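You operate a simulated robot arm through the tools that you are given. There is no shell and no other tool. Be economical: measure what you need, move in short steps, check, and stop when the job is done.

You are at the controls of a simulated robot arm. One attempt, no reset.

## Task
On the manifold shelf, make the black guide and the grease tube change places.
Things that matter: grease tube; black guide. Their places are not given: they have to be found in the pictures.

The check looks at the end state, three seconds after you hand in, the way a careful person would. Anything else that was tipped, shoved, dropped, spilled or broken makes it a failure.

## Robot
A 7-joint arm with a two-finger parallel gripper, fixed in place. Base frame: the origin is at the foot of the arm, x ahead of it, y to its left, z up; the work surface is at about z = 860. Units: mm, rad, N and s.
With the tool pointing down near the work surface it reaches from about 300 to 700 mm from the base axis. Its first joint turns from -1.152 to 1.152 rad. Payload 1.57 kg.
The tool frame sits at the grasp point between the pads (the TCP): z along the fingers, y along the line on which they close. The tips reach 30 mm beyond it. Largest opening 110 mm; finger width 24, thickness 12; the body of the gripper, 48 by 112 mm, starts 78 mm behind the TCP.
Orientation is that of the tool frame in the base frame, as [roll, pitch, yaw] about the fixed x, y, z axes, in that order (R = Rz(yaw) Ry(pitch) Rx(roll)). With the fingers straight down and closing along the base's y, the tool's x points along the base's -x, its y along +y and its z along -z.

## Interface
- The arm moves only by the tool jog_arm. Its argument "commands" is a list of rows, each a list of 7 numbers: the shift along the tool's x, y, z in mm, then the turn, a rotation vector about the tool's x, y, z in rad, then the closure in counts, from 0 (fully open) to 255 (shut). In form: [[tx, ty, tz, wx, wy, wz, grip], ...]. A call has 1 to 8 rows; each row shifts and turns the commanded pose from where the row before left it, along the tool's axes as they then stand. Each row takes 0.2 s and may step no farther than 50 mm and 0.15 rad from the row before; otherwise, or with a gripper value out of range, the whole call is refused. Where a pose cannot be reached the arm comes as near as it can. A force on the tool above 40 N (or 10 N above the force at the start of the call, whichever is more), or a blocked arm, ends the call early, and 0.2 s more pass. Each finger travels about 108 mm/s and halts on what it meets, pressing with about 34 N; the grip force reading is that of the motor and also rises with nothing between the fingers. The clock runs only during rows and for 0.2 s after the last one: add rows that do not move to give the fingers time. The reply holds the time, the measured pose of the TCP, the force on the tool along the base axes, the opening and the grip force, in the units named above and with some noise, and new pictures: "pictures" is both (left out), scene, wrist or none.
- Cameras (640 x 400 px; columns grow to the right, rows downward): "scene" is fixed at [159.8, -386.4, 1402.5]; the picture's right is [0.83, -0.56, 0.00], its down [-0.33, -0.48, -0.81] and it looks along [0.46, 0.67, -0.59] (base axes); focal length 314 px, centre (320, 200). "wrist" rides on the gripper at [-36, 0, -80] in the tool frame; the picture's right is [0.00, -1.00, 0.00], its down [0.97, 0.00, -0.24] and it looks along [0.24, 0.00, 0.97] (tool axes); focal length 218 px, centre (320, 200).
- locate(camera, pixels): for up to 12 pixels [column, row] of the newest picture of that camera ("zoom" is the newest enlarged one), the place [x, y, z] in the base frame of the surface seen there, good to about 3 mm. No time passes.
- inspect(camera, box): a new picture of the part [left, top, right, bottom] of that camera's present view, enlarged. No time passes.
- job_done(): hands the job in; it is judged then, once.

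Go step by step. Measure first, check grasps and placings, and put right what went wrong. The budget is 80 turns and 120 pictures, counting those below and the enlarged ones. Unless the task says otherwise, let go and move clear before handing in, and close with one line.

The tools are called after "Call:" as a command line: name --pt "numbers of a row" for each row, then --argument value for the rest, lists and objects as JSON in quotes. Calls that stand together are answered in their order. jog_arm: Moves the arm, as the interface text tells. Its arguments: {"type":"object","properties":{"commands":{"type":"array","items":{"type":"array","items":{"type":"number"}}},"pictures":{"type":"string","enum":["both","scene","wrist","none"]}},"required":["commands"]} The other tools are called the same way: locate (camera, pixels) gives the place of the surface under pixels of a picture; inspect (camera, box) takes an enlarged picture of a part of a camera's view; job_done () hands the job in.

At the start:

```text
time_s: 0.0
ee_pos: [390.0, -82.8, 1153.6]
tool_rot: [-3.14, 0.001, 3.141]
force: [-0.3, 0.1, -0.2]
grip_width: 110.1
gripper_force: 0.0
```

scene: 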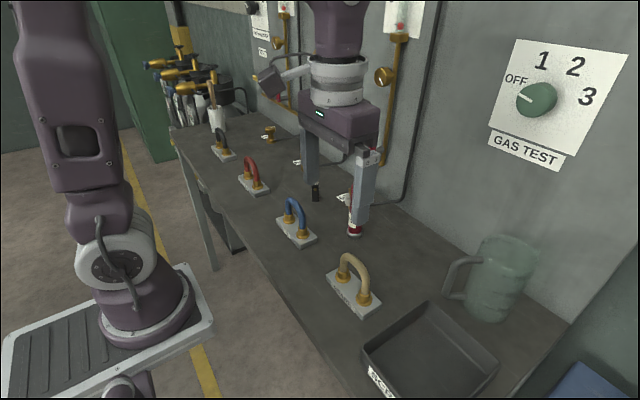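
wrist: 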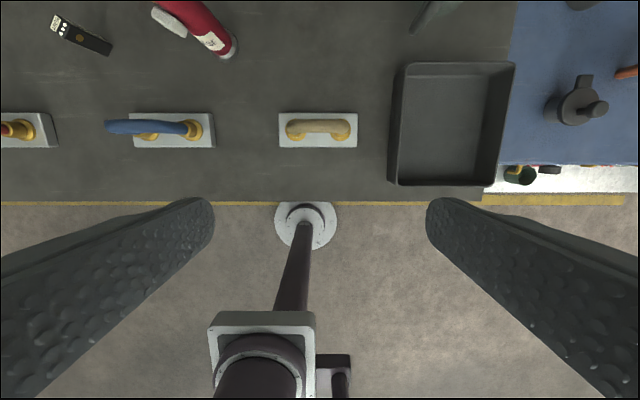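

The scene shows guides (arches) along the bench, a red tube near (353,215) and a small black item near (316,190). I'll enlarge to identify the things.

Call:
inspect --camera "scene" --box '[140, 40, 300, 200]'

Call:
inspect --camera "scene" --box '[260, 130, 420, 270]'

Call:
inspect --camera "wrist" --box '[0, 0, 320, 200]'

```text
2.50 times, centred on (220, 120) of scene
```

zoom: 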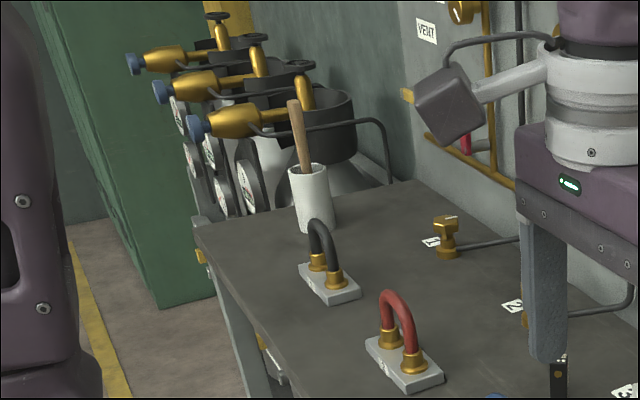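

```text
2.86 times, centred on (340, 200) of scene
```

zoom: 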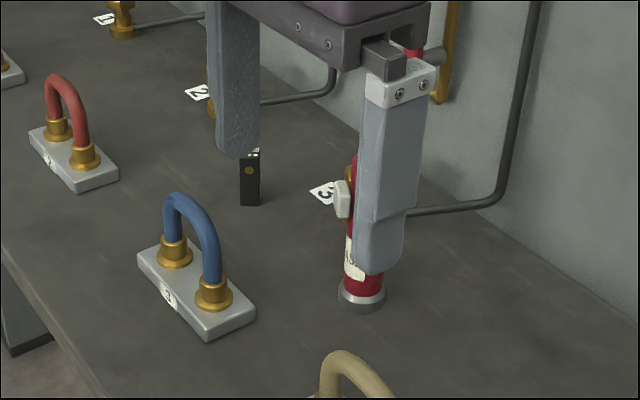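

```text
2.00 times, centred on (160, 100) of wrist
```

zoom: 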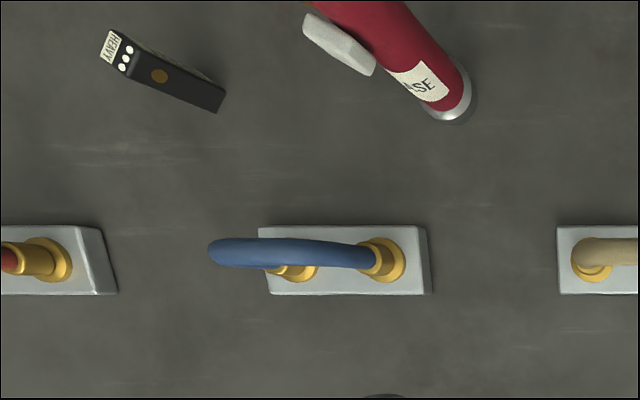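

The "..SE" label marks the red cylinder as the grease tube; the black guide could be the black block "HEAVY" or the black arch. I'll measure, and back the arm away for a better look.

Call:
locate --camera "wrist" --pixels '[[58, 22], [80, 38], [108, 50], [170, 12], [200, 25], [228, 50], [150, 130], [195, 130], [320, 130], [320, 30], [450, 120], [20, 130]]'

Call:
locate --camera "scene" --pixels '[[222, 145], [222, 157], [248, 170], [316, 200], [353, 235], [353, 200], [270, 132], [218, 120], [345, 197], [293, 215], [420, 360], [490, 280]]'

Call:
jog_arm --pt "0 50 0 0 0 0 0" --pt "0 50 0 0 0 0 0" --pt "-50 50 0 0 0 0 0" --pt "-30 50 0 0 0 0 0" --pt "0 50 0 0 0 0 0" --pt "0 0 0 0 0 0 0"

```text
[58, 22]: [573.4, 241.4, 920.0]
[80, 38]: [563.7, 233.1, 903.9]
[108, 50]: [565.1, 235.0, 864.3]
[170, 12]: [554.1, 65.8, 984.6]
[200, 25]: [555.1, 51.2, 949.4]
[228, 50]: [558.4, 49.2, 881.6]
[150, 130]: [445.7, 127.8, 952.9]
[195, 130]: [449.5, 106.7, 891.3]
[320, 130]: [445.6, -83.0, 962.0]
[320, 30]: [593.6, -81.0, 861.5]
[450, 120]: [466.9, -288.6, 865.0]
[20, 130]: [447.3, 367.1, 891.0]
```

```text
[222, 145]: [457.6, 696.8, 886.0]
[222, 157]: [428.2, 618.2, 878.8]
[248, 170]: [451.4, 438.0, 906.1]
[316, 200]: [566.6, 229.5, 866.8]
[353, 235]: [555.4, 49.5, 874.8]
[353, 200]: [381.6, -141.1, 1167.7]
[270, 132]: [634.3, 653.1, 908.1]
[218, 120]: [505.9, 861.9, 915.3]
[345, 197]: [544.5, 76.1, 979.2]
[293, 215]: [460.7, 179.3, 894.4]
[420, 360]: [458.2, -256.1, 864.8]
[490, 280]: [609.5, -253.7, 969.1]
```

```text
refused: row 3 steps farther than a row can; nothing moved
```

The black arch lies ~790 mm out, beyond reach, while the black block is at about (566,233). I'll go look at the block from above with shorter steps.

Call:
jog_arm --pt "0 45 0 0 0 0 0" --pt "0 45 0 0 0 0 0" --pt "0 45 0 0 0 0 0" --pt "-20 40 0 0 0 0 0" --pt "-20 40 0 0 0 0 0" --pt "0 40 0 0 0 0 0" --pt "0 0 0 0 0 0 0"

```text
time_s: 1.6
ee_pos: [428.7, 173.5, 1153.6]
tool_rot: [-3.14, 0.0, -3.141]
force: [-0.6, 0.6, 0.2]
grip_width: 110.1
gripper_force: 0.1
```

scene: 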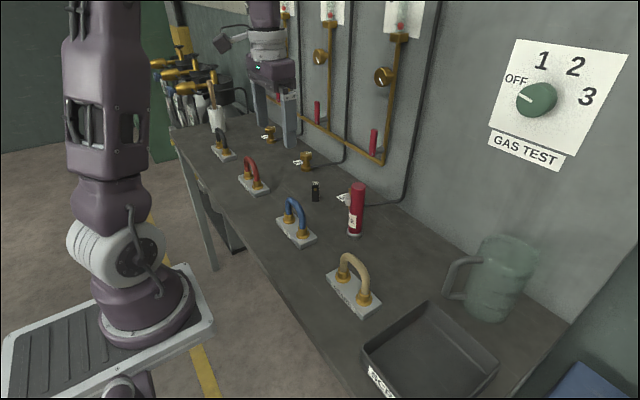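
wrist: 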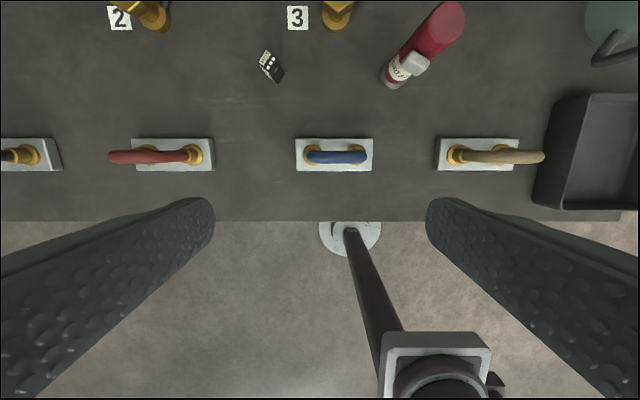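

Call:
inspect --camera "scene" --box '[270, 145, 430, 245]'

Call:
inspect --camera "wrist" --box '[220, 0, 480, 160]'

Call:
locate --camera "scene" --pixels '[[312, 182], [319, 183], [315, 201], [357, 186], [356, 200], [354, 235], [347, 195], [305, 160], [382, 130], [340, 200], [398, 204], [361, 225]]'

Call:
locate --camera "wrist" --pixels '[[265, 53], [262, 66], [278, 82], [284, 75], [271, 66], [450, 18], [415, 62], [390, 80], [335, 15], [298, 18], [230, 60], [400, 30]]'

```text
4.00 times, centred on (350, 195) of scene
```

zoom: 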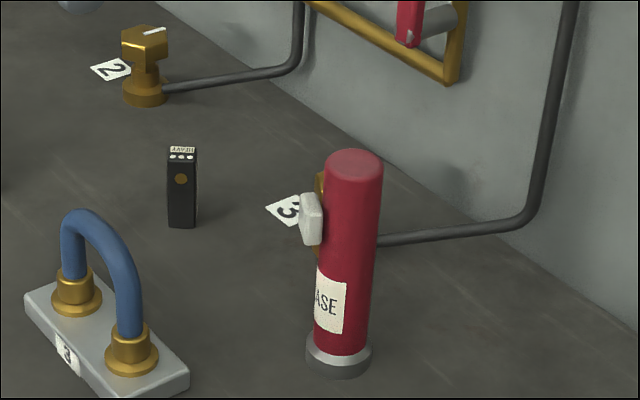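

```text
2.46 times, centred on (350, 80) of wrist
```

zoom: 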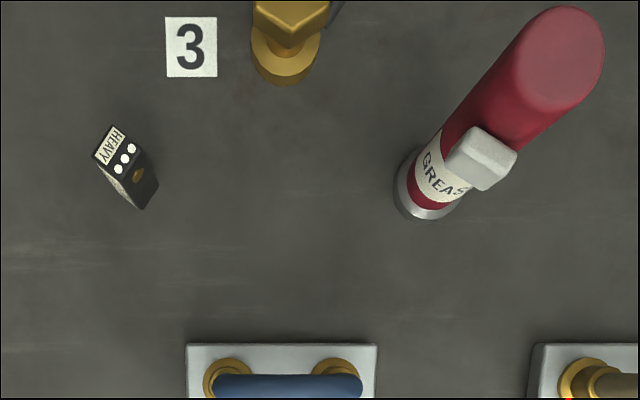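

```text
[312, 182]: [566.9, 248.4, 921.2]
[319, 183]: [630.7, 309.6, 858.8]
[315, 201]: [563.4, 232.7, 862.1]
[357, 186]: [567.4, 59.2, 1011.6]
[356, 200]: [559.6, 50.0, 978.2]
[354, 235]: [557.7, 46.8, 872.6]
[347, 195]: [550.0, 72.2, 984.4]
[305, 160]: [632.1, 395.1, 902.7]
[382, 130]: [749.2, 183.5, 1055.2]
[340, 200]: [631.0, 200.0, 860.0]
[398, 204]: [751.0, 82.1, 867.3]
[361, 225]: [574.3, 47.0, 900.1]
```

```text
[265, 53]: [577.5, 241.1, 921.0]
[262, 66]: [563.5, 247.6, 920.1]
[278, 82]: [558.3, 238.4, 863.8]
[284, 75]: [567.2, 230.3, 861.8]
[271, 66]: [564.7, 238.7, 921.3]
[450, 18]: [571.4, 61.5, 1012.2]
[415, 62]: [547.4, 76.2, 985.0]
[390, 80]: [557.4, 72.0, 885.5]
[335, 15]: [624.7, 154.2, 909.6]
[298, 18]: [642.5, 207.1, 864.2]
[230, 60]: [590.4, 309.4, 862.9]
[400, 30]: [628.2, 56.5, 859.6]
```

The block (top z≈921, ~60 tall, near (566,239)) and the tube (top z≈1012, near (570,58)) are both reachable. I'll move the wrist camera over the block for a careful measure.

Call:
jog_arm --pt "-33 16 18 0 0 0 0" --pt "-33 16 18 0 0 0 0" --pt "-33 16 18 0 0 0 0" --pt "-33 16 18 0 0 0 0" --pt "0 0 0 0 0 0 0" --pt "0 0 0 0 0 0 0" --pictures "wrist"

```text
time_s: 3.0
ee_pos: [557.2, 237.4, 1083.6]
tool_rot: [3.141, 0.001, 3.141]
force: [0.6, 0.5, 0.7]
grip_width: 110.1
gripper_force: 0.1
```

wrist: 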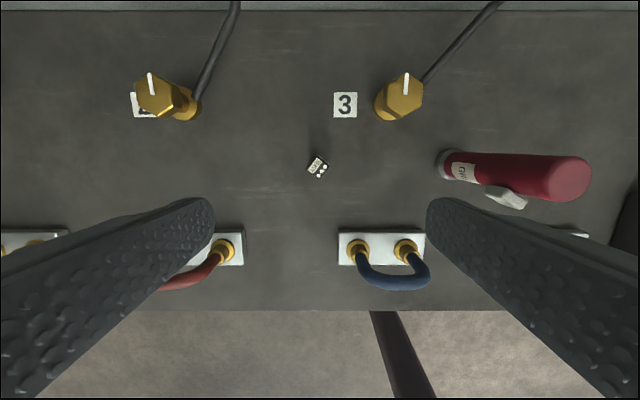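

Call:
inspect --camera "wrist" --box '[296, 150, 344, 180]'

Call:
inspect --camera "wrist" --box '[420, 120, 612, 240]'

```text
13.33 times, centred on (320, 165) of wrist
```

zoom: 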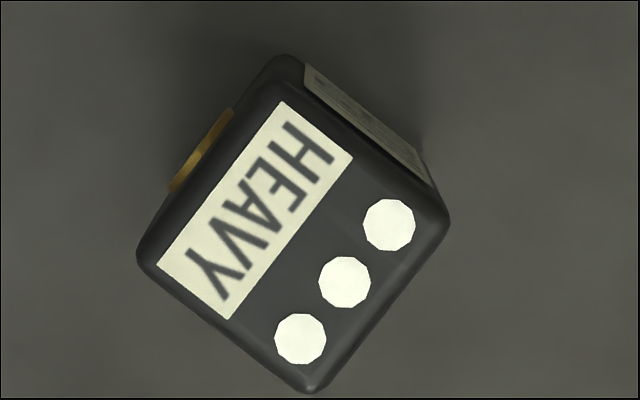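

```text
3.33 times, centred on (516, 180) of wrist
```

zoom: 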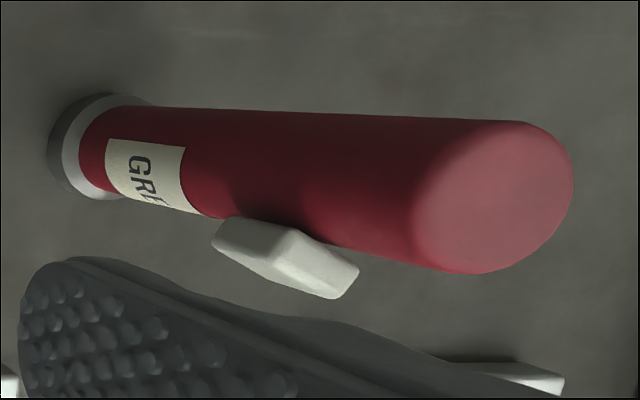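

The block is clear, but I want to rule out the black arch as "guide", so I'll look closer at its label and place.

Call:
inspect --camera "scene" --box '[196, 115, 276, 195]'

Call:
locate --camera "zoom" --pixels '[[207, 260], [240, 365], [380, 290], [230, 295], [275, 345], [420, 385], [350, 60]]'

Call:
inspect --camera "scene" --box '[270, 185, 390, 325]'

Call:
inspect --camera "scene" --box '[300, 172, 332, 208]'

```text
5.00 times, centred on (236, 155) of scene
```

zoom: 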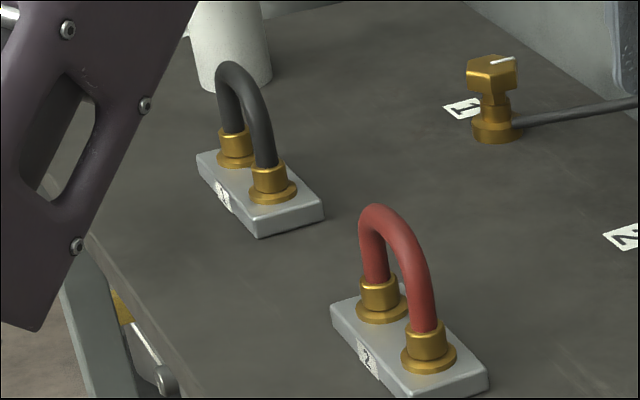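

```text
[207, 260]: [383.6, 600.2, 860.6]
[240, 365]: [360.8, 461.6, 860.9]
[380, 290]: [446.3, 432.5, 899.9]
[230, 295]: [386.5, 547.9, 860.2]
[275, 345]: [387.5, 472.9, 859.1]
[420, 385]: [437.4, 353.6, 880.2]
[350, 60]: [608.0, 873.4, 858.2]
```

```text
2.86 times, centred on (330, 255) of scene
```

zoom: 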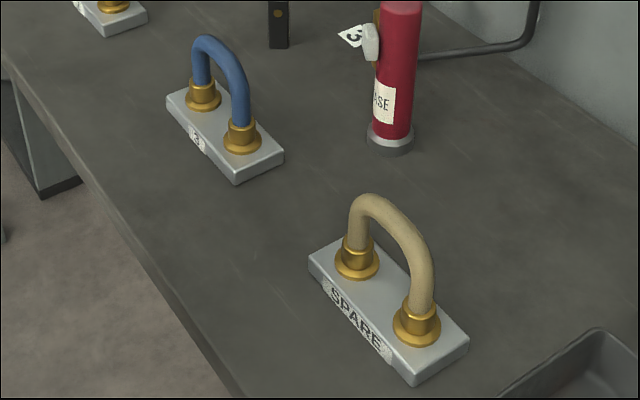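

```text
11.11 times, centred on (316, 190) of scene
```

zoom: 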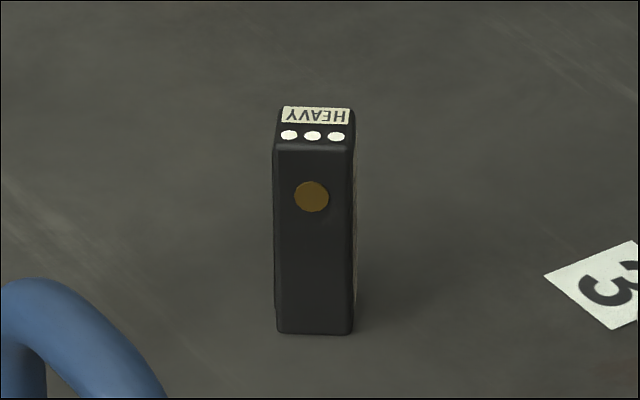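

The arches are hose loops numbered 1-3/SPARE; the black block is the reachable loose piece, so I take it as the guide. Its top edges run about -37° / 53°; I'll re-zoom and locate its corners.

Call:
inspect --camera "wrist" --box '[296, 150, 344, 180]'

Call:
locate --camera "zoom" --pixels '[[285, 80], [155, 255], [310, 375], [435, 215], [300, 230], [220, 170], [365, 300], [230, 310], [360, 140]]'

Call:
locate --camera "wrist" --pixels '[[568, 178], [585, 178], [550, 178], [568, 160], [568, 197], [445, 165], [505, 197], [520, 165]]'

```text
13.33 times, centred on (320, 165) of wrist
```

zoom: 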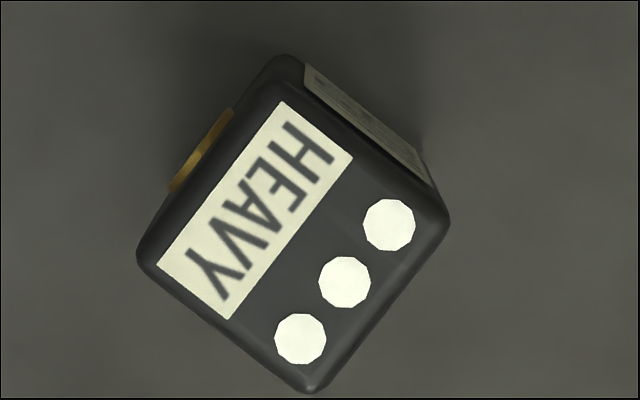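

```text
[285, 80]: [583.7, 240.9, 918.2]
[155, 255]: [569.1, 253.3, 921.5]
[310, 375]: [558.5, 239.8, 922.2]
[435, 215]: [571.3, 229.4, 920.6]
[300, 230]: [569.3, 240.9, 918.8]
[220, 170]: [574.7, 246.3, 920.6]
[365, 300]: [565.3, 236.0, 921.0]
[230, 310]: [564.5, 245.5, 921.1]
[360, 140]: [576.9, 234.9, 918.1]
```

```text
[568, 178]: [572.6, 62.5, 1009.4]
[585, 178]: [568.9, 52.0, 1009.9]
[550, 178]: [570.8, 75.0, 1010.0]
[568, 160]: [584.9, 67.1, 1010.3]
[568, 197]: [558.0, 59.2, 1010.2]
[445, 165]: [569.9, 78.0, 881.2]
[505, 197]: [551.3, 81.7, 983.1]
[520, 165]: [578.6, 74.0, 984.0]
```

Block top centre is about (570,241), z 921. I'll turn the tool by -0.916 rad about its z so it closes on the flat faces, partly closing the fingers, then check the pose.

Call:
jog_arm --pt "0 0 0 0 0 -0.131 0" --pt "0 0 0 0 0 -0.131 40" --pt "0 0 0 0 0 -0.131 80" --pt "0 0 0 0 0 -0.131 116" --pt "0 0 0 0 0 -0.131 116" --pt "0 0 0 0 0 -0.131 116" --pt "0 0 0 0 0 -0.13 116" --pt "0 0 0 0 0 0 116" --pictures "wrist"

```text
time_s: 4.8
ee_pos: [563.5, 236.7, 1079.9]
tool_rot: [-3.14, 0.0, -2.223]
force: [-0.6, 0.2, -0.1]
grip_width: 60.2
gripper_force: 0.1
```

wrist: 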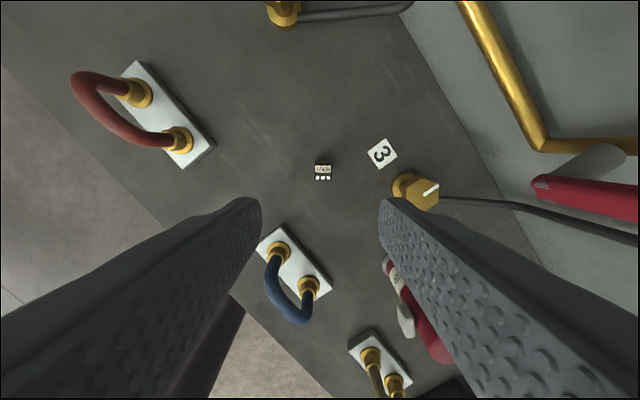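

The block now looks square to the gripper at (322,173). I'll measure it once more before descending.

Call:
inspect --camera "wrist" --box '[300, 156, 348, 186]'

Call:
locate --camera "wrist" --pixels '[[322, 170], [317, 164], [329, 164], [317, 179], [329, 179]]'

```text
13.33 times, centred on (324, 171) of wrist
```

zoom: 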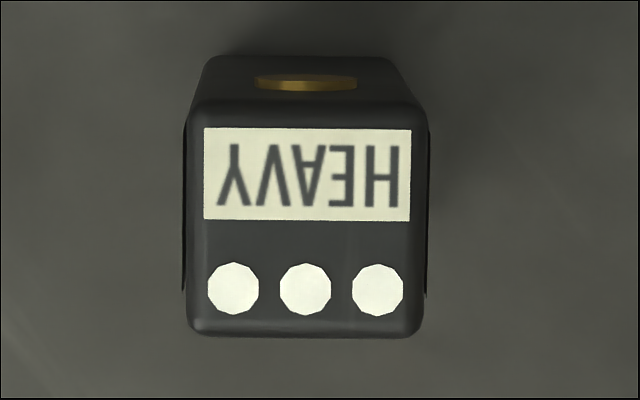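

```text
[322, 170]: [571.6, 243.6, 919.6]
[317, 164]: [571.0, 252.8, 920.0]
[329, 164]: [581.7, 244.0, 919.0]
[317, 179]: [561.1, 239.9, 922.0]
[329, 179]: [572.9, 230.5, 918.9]
```

Block centre is 8 mm along tool -x and 3 mm along tool -y from the TCP. Lateral correction and descend most of the way.

Call:
jog_arm --pt "-8.3 -3.1 0 0 0 0 116" --pt "0 0 40 0 0 0 116" --pt "0 0 40 0 0 0 116" --pt "0 0 35 0 0 0 116" --pt "0 0 0 0 0 0 116" --pt "0 0 0 0 0 0 116" --pictures "wrist"

```text
time_s: 6.2
ee_pos: [573.4, 242.0, 964.5]
tool_rot: [3.141, 0.0, -2.227]
force: [-0.5, -0.1, -1.0]
grip_width: 60.1
gripper_force: 0.1
```

wrist: 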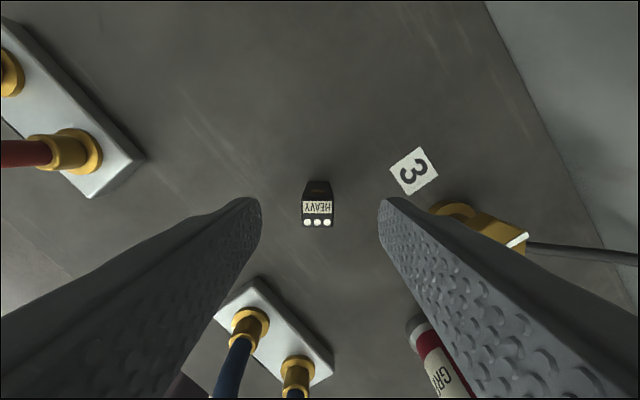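

Alignment is good (block top at (318,214)); small shift and descend to z≈897, then close.

Call:
jog_arm --pt "2.5 0.5 34 0 0 0 116" --pt "0 0 33 0 0 0 116" --pt "0 0 0 0 0 0 116" --pt "0 0 0 0 0 0 116" --pictures "wrist"

```text
time_s: 7.2
ee_pos: [570.9, 239.0, 900.5]
tool_rot: [-3.141, 0.0, -2.226]
force: [-0.4, -0.2, 0.7]
grip_width: 60.1
gripper_force: 0.1
```

wrist: 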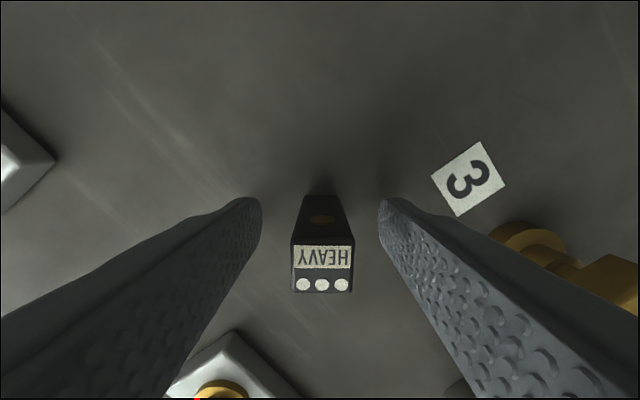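

Centred between the fingers (col 322). Closing gently.

Call:
jog_arm --pt "0 0 0 0 0 0 160" --pt "0 0 0 0 0 0 190" --pt "0 0 0 0 0 0 215" --pt "0 0 0 0 0 0 255" --pt "0 0 0 0 0 0 255" --pictures "wrist"

```text
time_s: 8.4
ee_pos: [570.1, 241.6, 901.4]
tool_rot: [-3.141, 0.0, -2.225]
force: [0.2, 0.5, 0.4]
grip_width: 19.5
gripper_force: 33.3
```

wrist: 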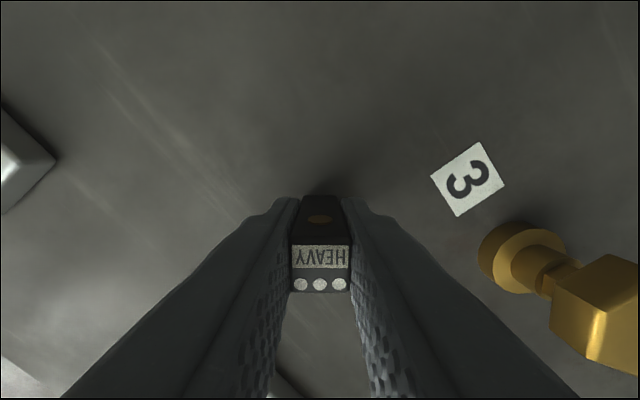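

Gripped at 19.5 mm. Lifting slowly and checking the force and slip.

Call:
jog_arm --pt "0 0 -5 0 0 0 255" --pt "0 0 -15 0 0 0 255" --pt "0 0 -20 0 0 0 255" --pt "0 0 0 0 0 0 255" --pt "0 0 0 0 0 0 255" --pictures "both"

```text
time_s: 9.6
ee_pos: [566.9, 239.3, 938.9]
tool_rot: [3.14, -0.001, -2.225]
force: [0.4, -0.4, -0.7]
grip_width: 19.0
gripper_force: 32.3
```

scene: 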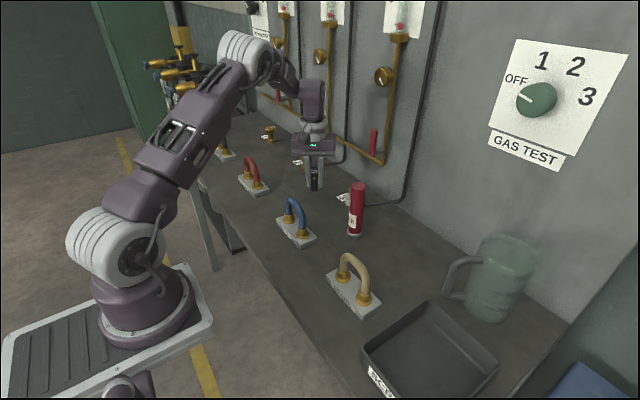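
wrist: 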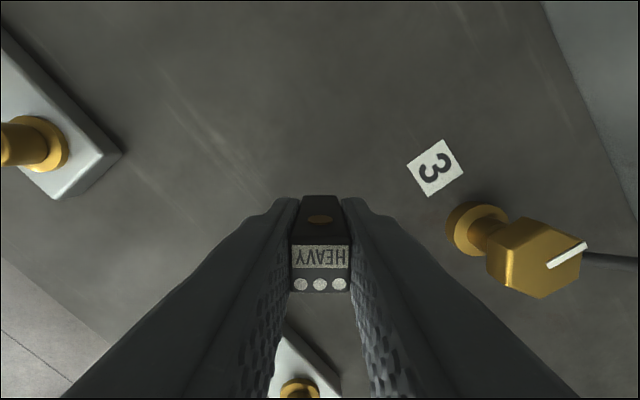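

The guide is held and light. Raise it to z≈1090, well above the tube (top 1012).

Call:
jog_arm --pt "0 0 -38 0 0 0 255" --pt "0 0 -38 0 0 0 255" --pt "0 0 -38 0 0 0 255" --pt "0 0 -38 0 0 0 255" --pt "0 0 0 0 0 0 255" --pictures "none"

Call:
jog_arm --pt "32.2 -23.7 0 0 0 0 255" --pt "32.2 -23.7 0 0 0 0 255" --pt "32.2 -23.7 0 0 0 0 255" --pt "32.2 -23.7 0 0 0 0 255" --pt "32.2 -23.7 0 0 0 0 255" --pt "32.2 -23.7 0 0 0 0 255" --pt "32.2 -23.7 0 0 0 0 255" --pt "32.2 -23.7 0 0 0 0 255" --pictures "both"

```text
time_s: 10.8
ee_pos: [564.3, 237.3, 1091.9]
tool_rot: [3.141, 0.0, -2.225]
force: [-0.4, -0.3, -1.7]
grip_width: 19.4
gripper_force: 33.5
```

```text
time_s: 12.6
ee_pos: [563.2, -81.6, 1092.6]
tool_rot: [-3.141, 0.001, -2.223]
force: [0.3, 1.0, -0.6]
grip_width: 19.5
gripper_force: 33.5
```

scene: 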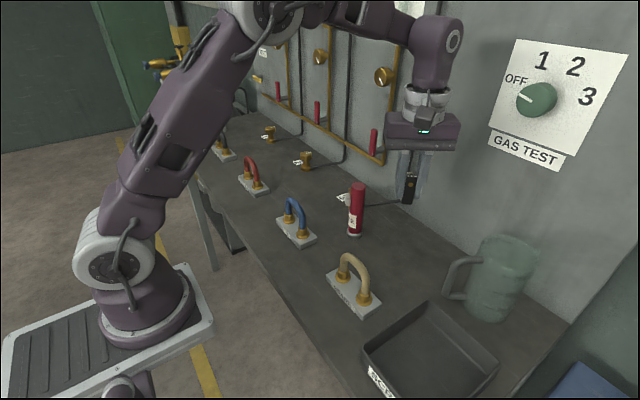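
wrist: 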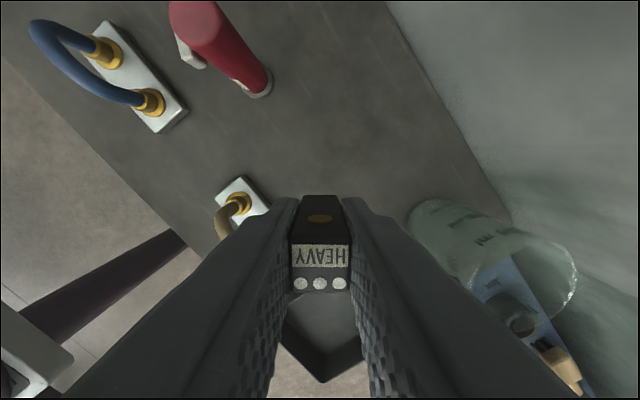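

Clear floor below. Lower the guide toward the bench, stopping about 4 mm above the pick height.

Call:
jog_arm --pt "0 0 40 0 0 0 255" --pt "0 0 40 0 0 0 255" --pt "0 0 40 0 0 0 255" --pt "0 0 40 0 0 0 255" --pt "0 0 20 0 0 0 255" --pt "0 0 8 0 0 0 255" --pt "0 0 0 0 0 0 255" --pt "0 0 0 0 0 0 255" --pictures "scene"

```text
time_s: 14.4
ee_pos: [563.0, -82.2, 901.5]
tool_rot: [-3.141, 0.0, -2.226]
force: [-0.7, -0.5, -0.6]
grip_width: 19.2
gripper_force: 33.5
```

scene: 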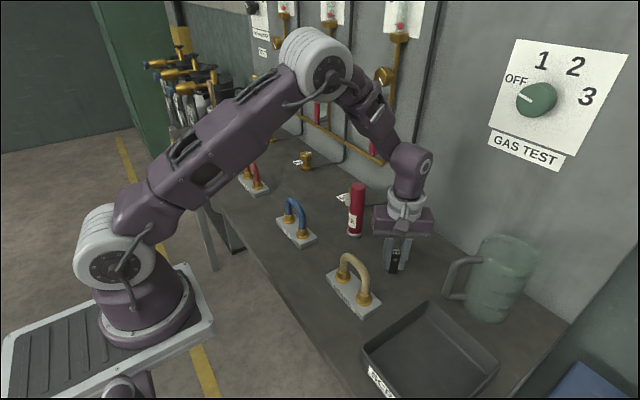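

Reading 901.5 with no contact force yet. Stepping down 1 mm at a time to feel the bench.

Call:
jog_arm --pt "0 0 1 0 0 0 255" --pt "0 0 0 0 0 0 255" --pictures "none"

Call:
jog_arm --pt "0 0 1 0 0 0 255" --pt "0 0 0 0 0 0 255" --pictures "none"

Call:
jog_arm --pt "0 0 1 0 0 0 255" --pt "0 0 0 0 0 0 255" --pictures "none"

```text
time_s: 15.0
ee_pos: [561.5, -81.7, 901.3]
tool_rot: [-3.14, 0.0, -2.225]
force: [-0.4, 0.5, 0.3]
grip_width: 19.3
gripper_force: 33.5
```

```text
time_s: 15.6
ee_pos: [561.8, -81.5, 900.3]
tool_rot: [3.141, 0.002, -2.225]
force: [-0.1, 0.3, -0.6]
grip_width: 19.5
gripper_force: 33.7
```

```text
time_s: 16.2
ee_pos: [560.5, -81.6, 900.0]
tool_rot: [-3.141, 0.0, -2.224]
force: [-0.6, 1.7, 5.0]
grip_width: 19.5
gripper_force: 33.7
```

Force rose to 5 N: it's on the bench. Releasing gently, only to ~60 mm.

Call:
jog_arm --pt "0 0 0 0 0 0 200" --pt "0 0 0 0 0 0 170" --pt "0 0 0 0 0 0 116" --pt "0 0 0 0 0 0 116" --pictures "wrist"

```text
time_s: 17.2
ee_pos: [561.0, -81.0, 899.6]
tool_rot: [-3.141, 0.0, -2.224]
force: [-0.6, -0.2, 0.2]
grip_width: 59.9
gripper_force: 0.0
```

wrist: 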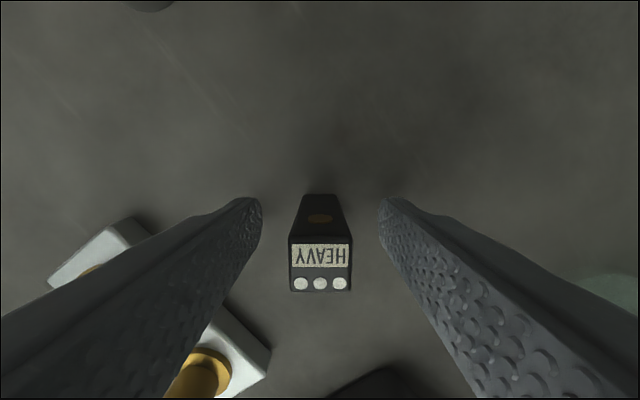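

The guide stands upright at (561,-81). Raise, then turn 1.571 rad back so the fingers will close across the tube clear of its grey tab.

Call:
jog_arm --pt "0 0 -42 0 0 0 116" --pt "0 0 -42 0 0 0 116" --pt "0 0 -42 0 0 0 116" --pt "0 0 -42 0 0 0.143 116" --pt "0 0 -42 0 0 0.143 116" --pt "0 0 0 0 0 0.143 116" --pt "0 0 0 0 0 0.143 116" --pt "0 0 0 0 0 0.143 100" --pictures "none"

Call:
jog_arm --pt "0 0 0 0 0 0.143 80" --pt "0 0 0 0 0 0.143 80" --pt "0 0 0 0 0 0.143 80" --pt "0 0 0 0 0 0.143 80" --pt "0 0 0 0 0 0.143 80" --pt "0 0 0 0 0 0.141 80" --pt "0 0 0 0 0 0 80" --pictures "none"

Call:
jog_arm --pt "19.6 29.7 0 0 0 0 80" --pt "19.6 29.7 0 0 0 0 80" --pt "19.6 29.7 0 0 0 0 80" --pt "19.6 29.7 0 0 0 0 80" --pt "0 0 0 0 0 0 80" --pt "0 0 0 0 0 0 80" --pictures "both"

```text
time_s: 19.0
ee_pos: [562.0, -81.7, 1112.6]
tool_rot: [-3.141, 0.0, -2.942]
force: [-0.7, 0.1, -0.8]
grip_width: 67.0
gripper_force: 0.1
```

```text
time_s: 20.6
ee_pos: [561.5, -81.8, 1111.7]
tool_rot: [3.142, -0.001, 2.486]
force: [0.6, -0.3, 0.8]
grip_width: 75.4
gripper_force: 0.1
```

```text
time_s: 22.0
ee_pos: [573.2, 59.1, 1112.1]
tool_rot: [-3.14, 0.0, 2.487]
force: [0.5, -0.3, 0.1]
grip_width: 75.7
gripper_force: 0.0
```

scene: 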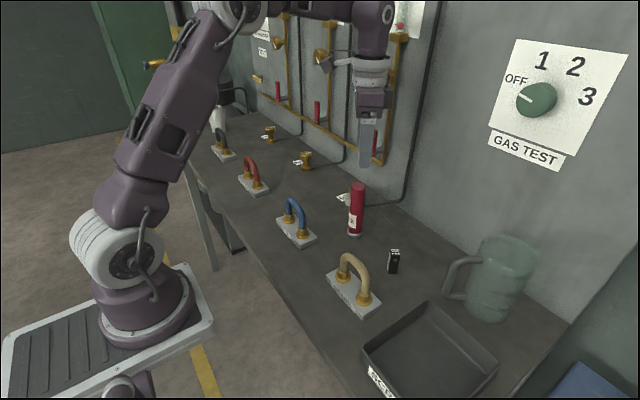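
wrist: 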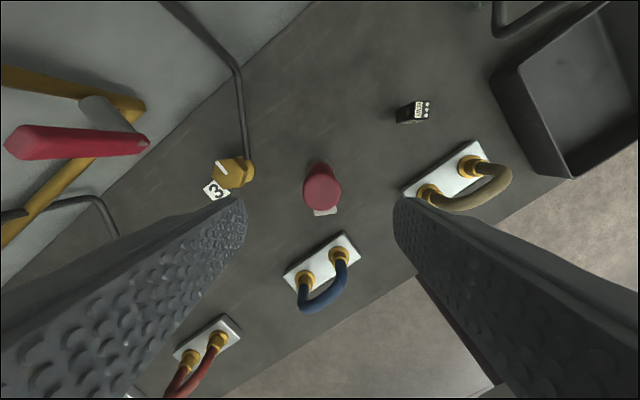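

Call:
inspect --camera "wrist" --box '[288, 145, 368, 225]'

Call:
locate --camera "wrist" --pixels '[[322, 188], [306, 188], [338, 188], [322, 175], [322, 205], [326, 211], [317, 213], [333, 209]]'

Call:
inspect --camera "scene" --box '[330, 170, 410, 280]'

```text
5.00 times, centred on (328, 185) of wrist
```

zoom: 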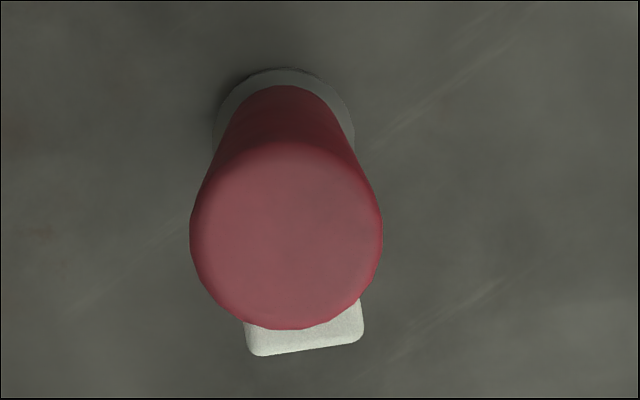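

```text
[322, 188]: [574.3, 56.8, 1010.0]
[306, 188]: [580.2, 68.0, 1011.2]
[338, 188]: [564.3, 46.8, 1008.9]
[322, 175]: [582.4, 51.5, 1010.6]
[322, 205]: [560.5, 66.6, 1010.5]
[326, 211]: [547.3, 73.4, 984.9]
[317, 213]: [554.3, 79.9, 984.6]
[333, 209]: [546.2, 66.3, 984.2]
```

```text
3.64 times, centred on (370, 225) of scene
```

zoom: 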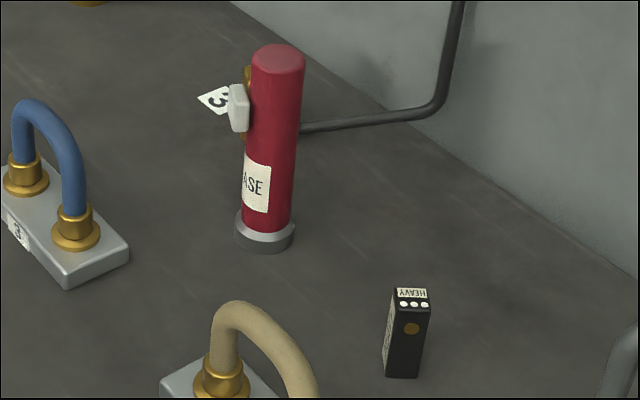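

The tube's top centre is at wrist (321,192) → (571,59), radius ~16; the tab is out of the fingers' path. Shift 2 mm and descend to just above 950, checking.

Call:
jog_arm --pt "1.8 -1.2 0 0 0 0 80" --pt "0 0 40 0 0 0 80" --pt "0 0 40 0 0 0 80" --pt "0 0 40 0 0 0 80" --pt "0 0 0 0 0 0 80" --pt "0 0 0 0 0 0 80" --pictures "both"

```text
time_s: 23.4
ee_pos: [573.0, 60.7, 989.2]
tool_rot: [-3.142, -0.001, 2.486]
force: [-0.6, -0.1, -1.3]
grip_width: 75.6
gripper_force: 0.1
```

scene: 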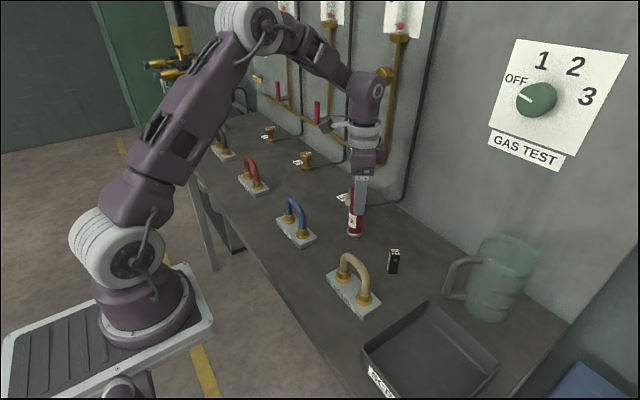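
wrist: 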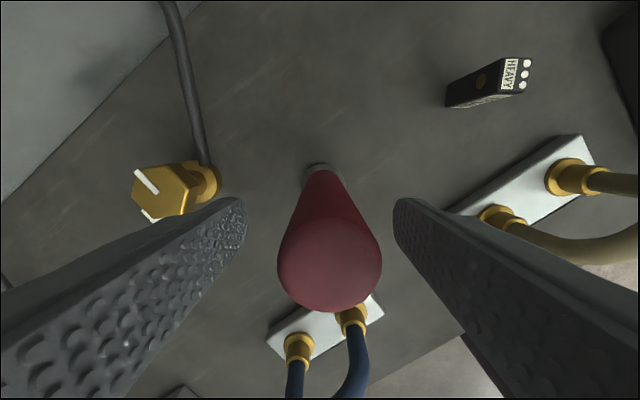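

The tube top centre is ~2.5 mm to the right (col 330); correct and descend to z≈945.

Call:
jog_arm --pt "-0.5 -2.5 0 0 0 0 80" --pt "0 0 22 0 0 0 80" --pt "0 0 21 0 0 0 80" --pt "0 0 0 0 0 0 80" --pt "0 0 0 0 0 0 80" --pictures "wrist"

```text
time_s: 24.6
ee_pos: [569.3, 58.6, 947.0]
tool_rot: [3.141, -0.001, 2.487]
force: [0.0, 0.2, 0.7]
grip_width: 75.2
gripper_force: 0.1
```

wrist: 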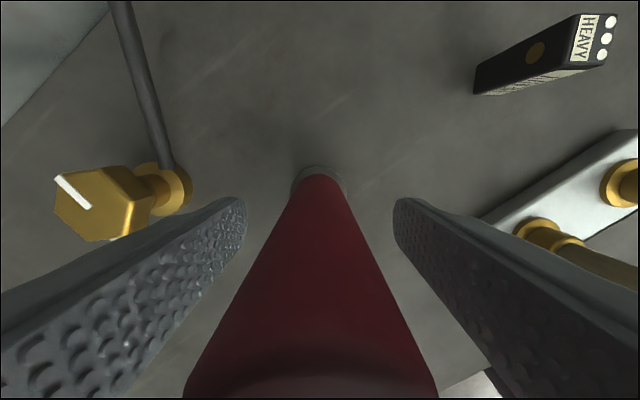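

Centred. Closing gradually on the tube.

Call:
jog_arm --pt "0 0 0 0 0 0 120" --pt "0 0 0 0 0 0 150" --pt "0 0 0 0 0 0 170" --pt "0 0 0 0 0 0 190" --pt "0 0 0 0 0 0 255" --pt "0 0 0 0 0 0 255" --pictures "both"

```text
time_s: 26.0
ee_pos: [570.0, 58.0, 947.1]
tool_rot: [-3.14, -0.001, 2.488]
force: [0.6, 1.2, 1.5]
grip_width: 33.2
gripper_force: 34.2
```

scene: 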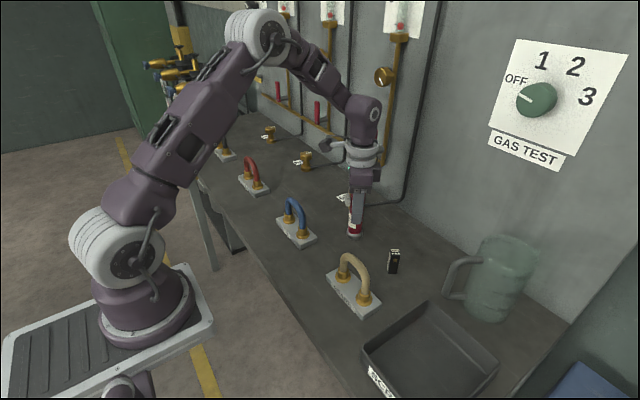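
wrist: 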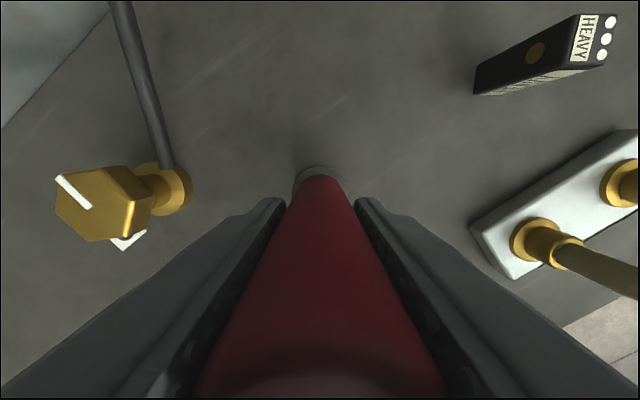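

Tube gripped at 33 mm, at (570,58). Small lift to check weight and slip.

Call:
jog_arm --pt "0 0 -3 0 0 0 255" --pt "0 0 -7 0 0 0 255" --pt "0 0 -10 0 0 0 255" --pt "0 0 0 0 0 0 255" --pt "0 0 0 0 0 0 255" --pictures "both"

```text
time_s: 27.2
ee_pos: [568.3, 58.9, 968.9]
tool_rot: [-3.141, 0.0, 2.488]
force: [-0.4, -0.5, -2.2]
grip_width: 33.2
gripper_force: 34.0
```

scene: 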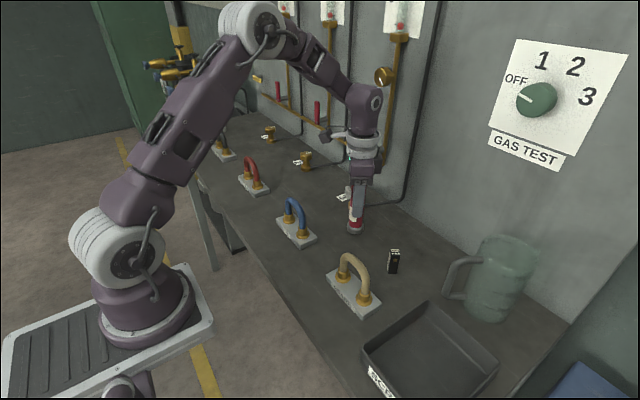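
wrist: 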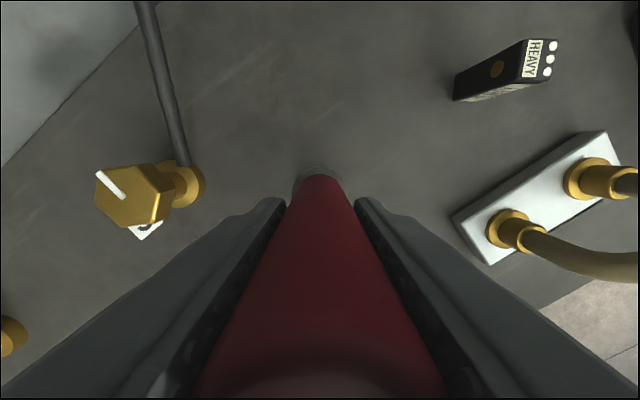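

Lift is clean, no tilt. Raise 60 mm more and carry to the guide's old place (570.5,241).

Call:
jog_arm --pt "0 0 -30 0 0 0 255" --pt "0 0 -30 0 0 0 255" --pt "22.06 29.06 0 0 0 0 255" --pt "22.06 29.06 0 0 0 0 255" --pt "22.06 29.06 0 0 0 0 255" --pt "22.06 29.06 0 0 0 0 255" --pt "22.06 29.06 0 0 0 0 255" --pt "0 0 0 0 0 0 255" --pictures "none"

Call:
jog_arm --pt "0 0 0 0 0 0 255" --pictures "both"

```text
time_s: 29.0
ee_pos: [568.4, 241.0, 1027.5]
tool_rot: [-3.141, 0.001, 2.488]
force: [-0.9, 1.7, -1.4]
grip_width: 33.3
gripper_force: 34.1
```

```text
time_s: 29.4
ee_pos: [567.6, 241.1, 1028.3]
tool_rot: [-3.141, 0.001, 2.486]
force: [-0.7, 0.0, -2.3]
grip_width: 33.3
gripper_force: 34.2
```

scene: 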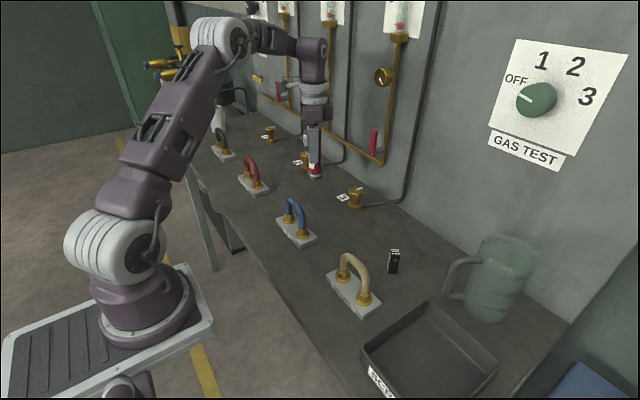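
wrist: 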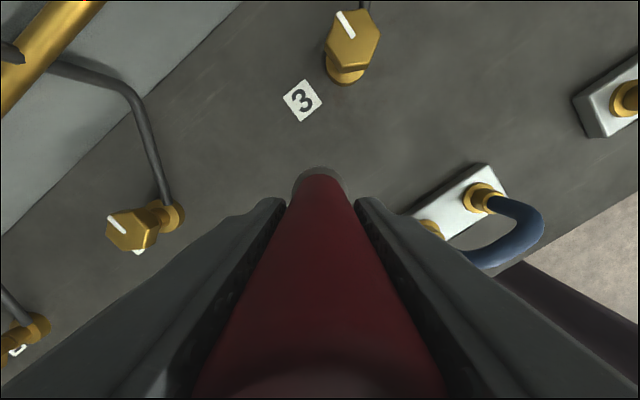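

In place above the target. Small +x correction and lower 76 mm.

Call:
jog_arm --pt "-1.6 1.2 25 0 0 0 255" --pt "0 0 25 0 0 0 255" --pt "0 0 18 0 0 0 255" --pt "0 0 8 0 0 0 255" --pt "0 0 0 0 0 0 255" --pt "0 0 0 0 0 0 255" --pictures "wrist"

Call:
jog_arm --pt "0 0 1 0 0 0 255" --pt "0 0 0 0 0 0 255" --pictures "none"

Call:
jog_arm --pt "0 0 1 0 0 0 255" --pt "0 0 0 0 0 0 255" --pictures "none"

```text
time_s: 30.8
ee_pos: [571.2, 241.8, 951.6]
tool_rot: [3.141, -0.001, 2.488]
force: [0.0, 0.0, -2.4]
grip_width: 33.1
gripper_force: 34.1
```

wrist: 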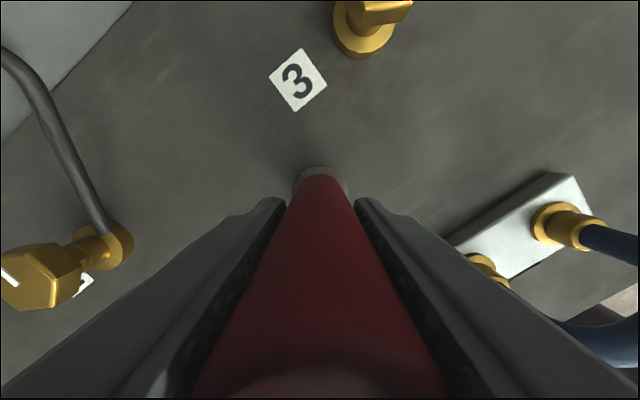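

```text
time_s: 31.4
ee_pos: [571.7, 241.5, 950.9]
tool_rot: [-3.141, 0.0, 2.488]
force: [0.2, 0.3, -1.9]
grip_width: 33.6
gripper_force: 34.4
```

```text
time_s: 32.0
ee_pos: [570.8, 242.2, 949.6]
tool_rot: [-3.141, 0.001, 2.487]
force: [-0.3, 0.3, -2.2]
grip_width: 33.4
gripper_force: 33.7
```

Still about 2-3 mm up by force. Continue in 1 mm steps.

Call:
jog_arm --pt "0 0 1 0 0 0 255" --pt "0 0 0 0 0 0 255" --pictures "none"

Call:
jog_arm --pt "0 0 1 0 0 0 255" --pt "0 0 0 0 0 0 255" --pictures "none"

```text
time_s: 32.6
ee_pos: [571.6, 242.1, 948.0]
tool_rot: [3.141, 0.001, 2.486]
force: [0.7, -1.0, -2.8]
grip_width: 33.6
gripper_force: 34.2
```

```text
time_s: 33.2
ee_pos: [570.4, 241.8, 948.4]
tool_rot: [-3.14, 0.0, 2.487]
force: [-0.4, -0.4, -1.7]
grip_width: 33.3
gripper_force: 33.7
```

Call:
jog_arm --pt "0 0 0.7 0 0 0 255" --pt "0 0 0 0 0 0 255" --pictures "none"

Call:
jog_arm --pt "0 0 0.7 0 0 0 255" --pt "0 0 0 0 0 0 255" --pictures "none"

```text
time_s: 33.8
ee_pos: [571.5, 240.8, 947.2]
tool_rot: [3.14, 0.0, 2.486]
force: [0.1, -0.2, -2.4]
grip_width: 33.5
gripper_force: 34.5
```

```text
time_s: 34.4
ee_pos: [571.2, 241.9, 948.0]
tool_rot: [3.141, 0.0, 2.488]
force: [-2.0, -0.4, 5.4]
grip_width: 33.6
gripper_force: 34.5
```

Contact (5.4 N up). Releasing gradually.

Call:
jog_arm --pt "0 0 0 0 0 0 170" --pt "0 0 0 0 0 0 150" --pt "0 0 0 0 0 0 110" --pt "0 0 0 0 0 0 80" --pt "0 0 0 0 0 0 80" --pictures "wrist"

```text
time_s: 35.6
ee_pos: [570.7, 242.2, 946.4]
tool_rot: [-3.141, 0.0, 2.489]
force: [0.6, 0.0, 0.3]
grip_width: 75.2
gripper_force: 0.1
```

wrist: 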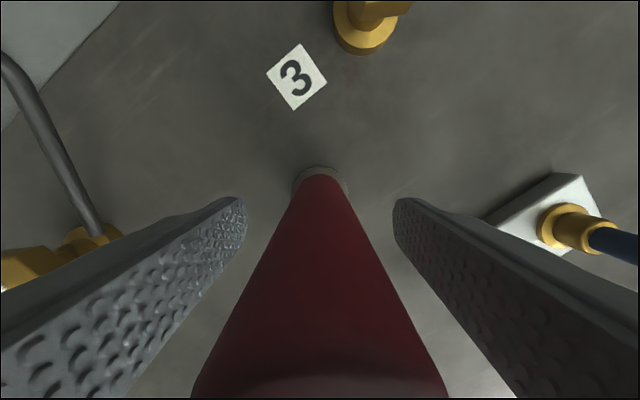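

The tube stands free. Raise clear and go back over the guide.

Call:
jog_arm --pt "0 0 -41 0 0 0 80" --pt "0 0 -41 0 0 0 80" --pt "0 0 -41 0 0 0 80" --pt "0 0 -41 0 0 0 80" --pt "0 0 0 0 0 0 80" --pictures "none"

Call:
jog_arm --pt "-23.65 -32.7 0 0 0 0 80" --pt "-23.65 -32.7 0 0 0 0 80" --pt "-23.65 -32.7 0 0 0 0 80" --pt "-23.65 -32.7 0 0 0 0 80" --pt "-23.65 -32.7 0 0 0 0 116" --pt "-23.65 -32.7 0 0 0 0 116" --pt "-23.65 -32.7 0 0 0 0 116" --pt "-23.65 -32.7 0 0 0 0 116" --pictures "scene"

Call:
jog_arm --pt "0 0 0 0 0 -0.143 116" --pt "0 0 0 0 0 -0.143 116" --pt "0 0 0 0 0 -0.143 116" --pt "0 0 0 0 0 -0.143 116" --pt "0 0 0 0 0 -0.143 116" --pt "0 0 0 0 0 -0.143 116" --pt "0 0 0 0 0 -0.143 116" --pt "0 0 0 0 0 -0.143 116" --pictures "none"

Call:
jog_arm --pt "0 0 0 0 0 -0.143 116" --pt "0 0 0 0 0 -0.143 116" --pt "0 0 0 0 0 -0.141 116" --pt "0 0 40 0 0 0 116" --pt "0 0 40 0 0 0 116" --pt "0 0 40 0 0 0 116" --pt "0 0 0 0 0 0 116" --pt "0 0 0 0 0 0 116" --pictures "wrist"

```text
time_s: 36.8
ee_pos: [570.0, 242.2, 1112.2]
tool_rot: [-3.14, 0.001, 2.487]
force: [-0.5, 0.3, -1.2]
grip_width: 75.5
gripper_force: 0.1
```

```text
time_s: 38.6
ee_pos: [561.7, -79.6, 1111.3]
tool_rot: [3.141, 0.0, 2.489]
force: [1.0, 0.9, 0.2]
grip_width: 59.7
gripper_force: 0.1
```

scene: 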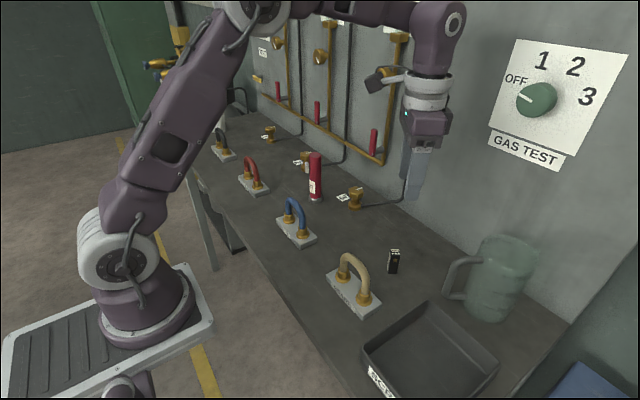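

```text
time_s: 40.4
ee_pos: [561.5, -80.7, 1110.2]
tool_rot: [3.141, 0.001, -2.649]
force: [0.5, 0.0, -0.6]
grip_width: 60.0
gripper_force: 0.1
```

```text
time_s: 42.2
ee_pos: [560.4, -79.3, 989.2]
tool_rot: [-3.141, -0.001, -2.225]
force: [-0.2, 0.1, -0.6]
grip_width: 59.9
gripper_force: 0.1
```

wrist: 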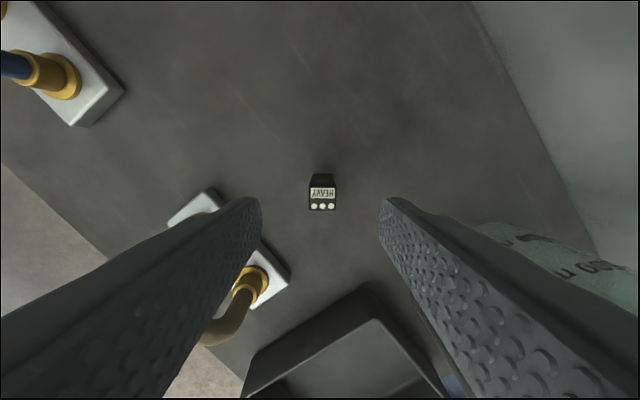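

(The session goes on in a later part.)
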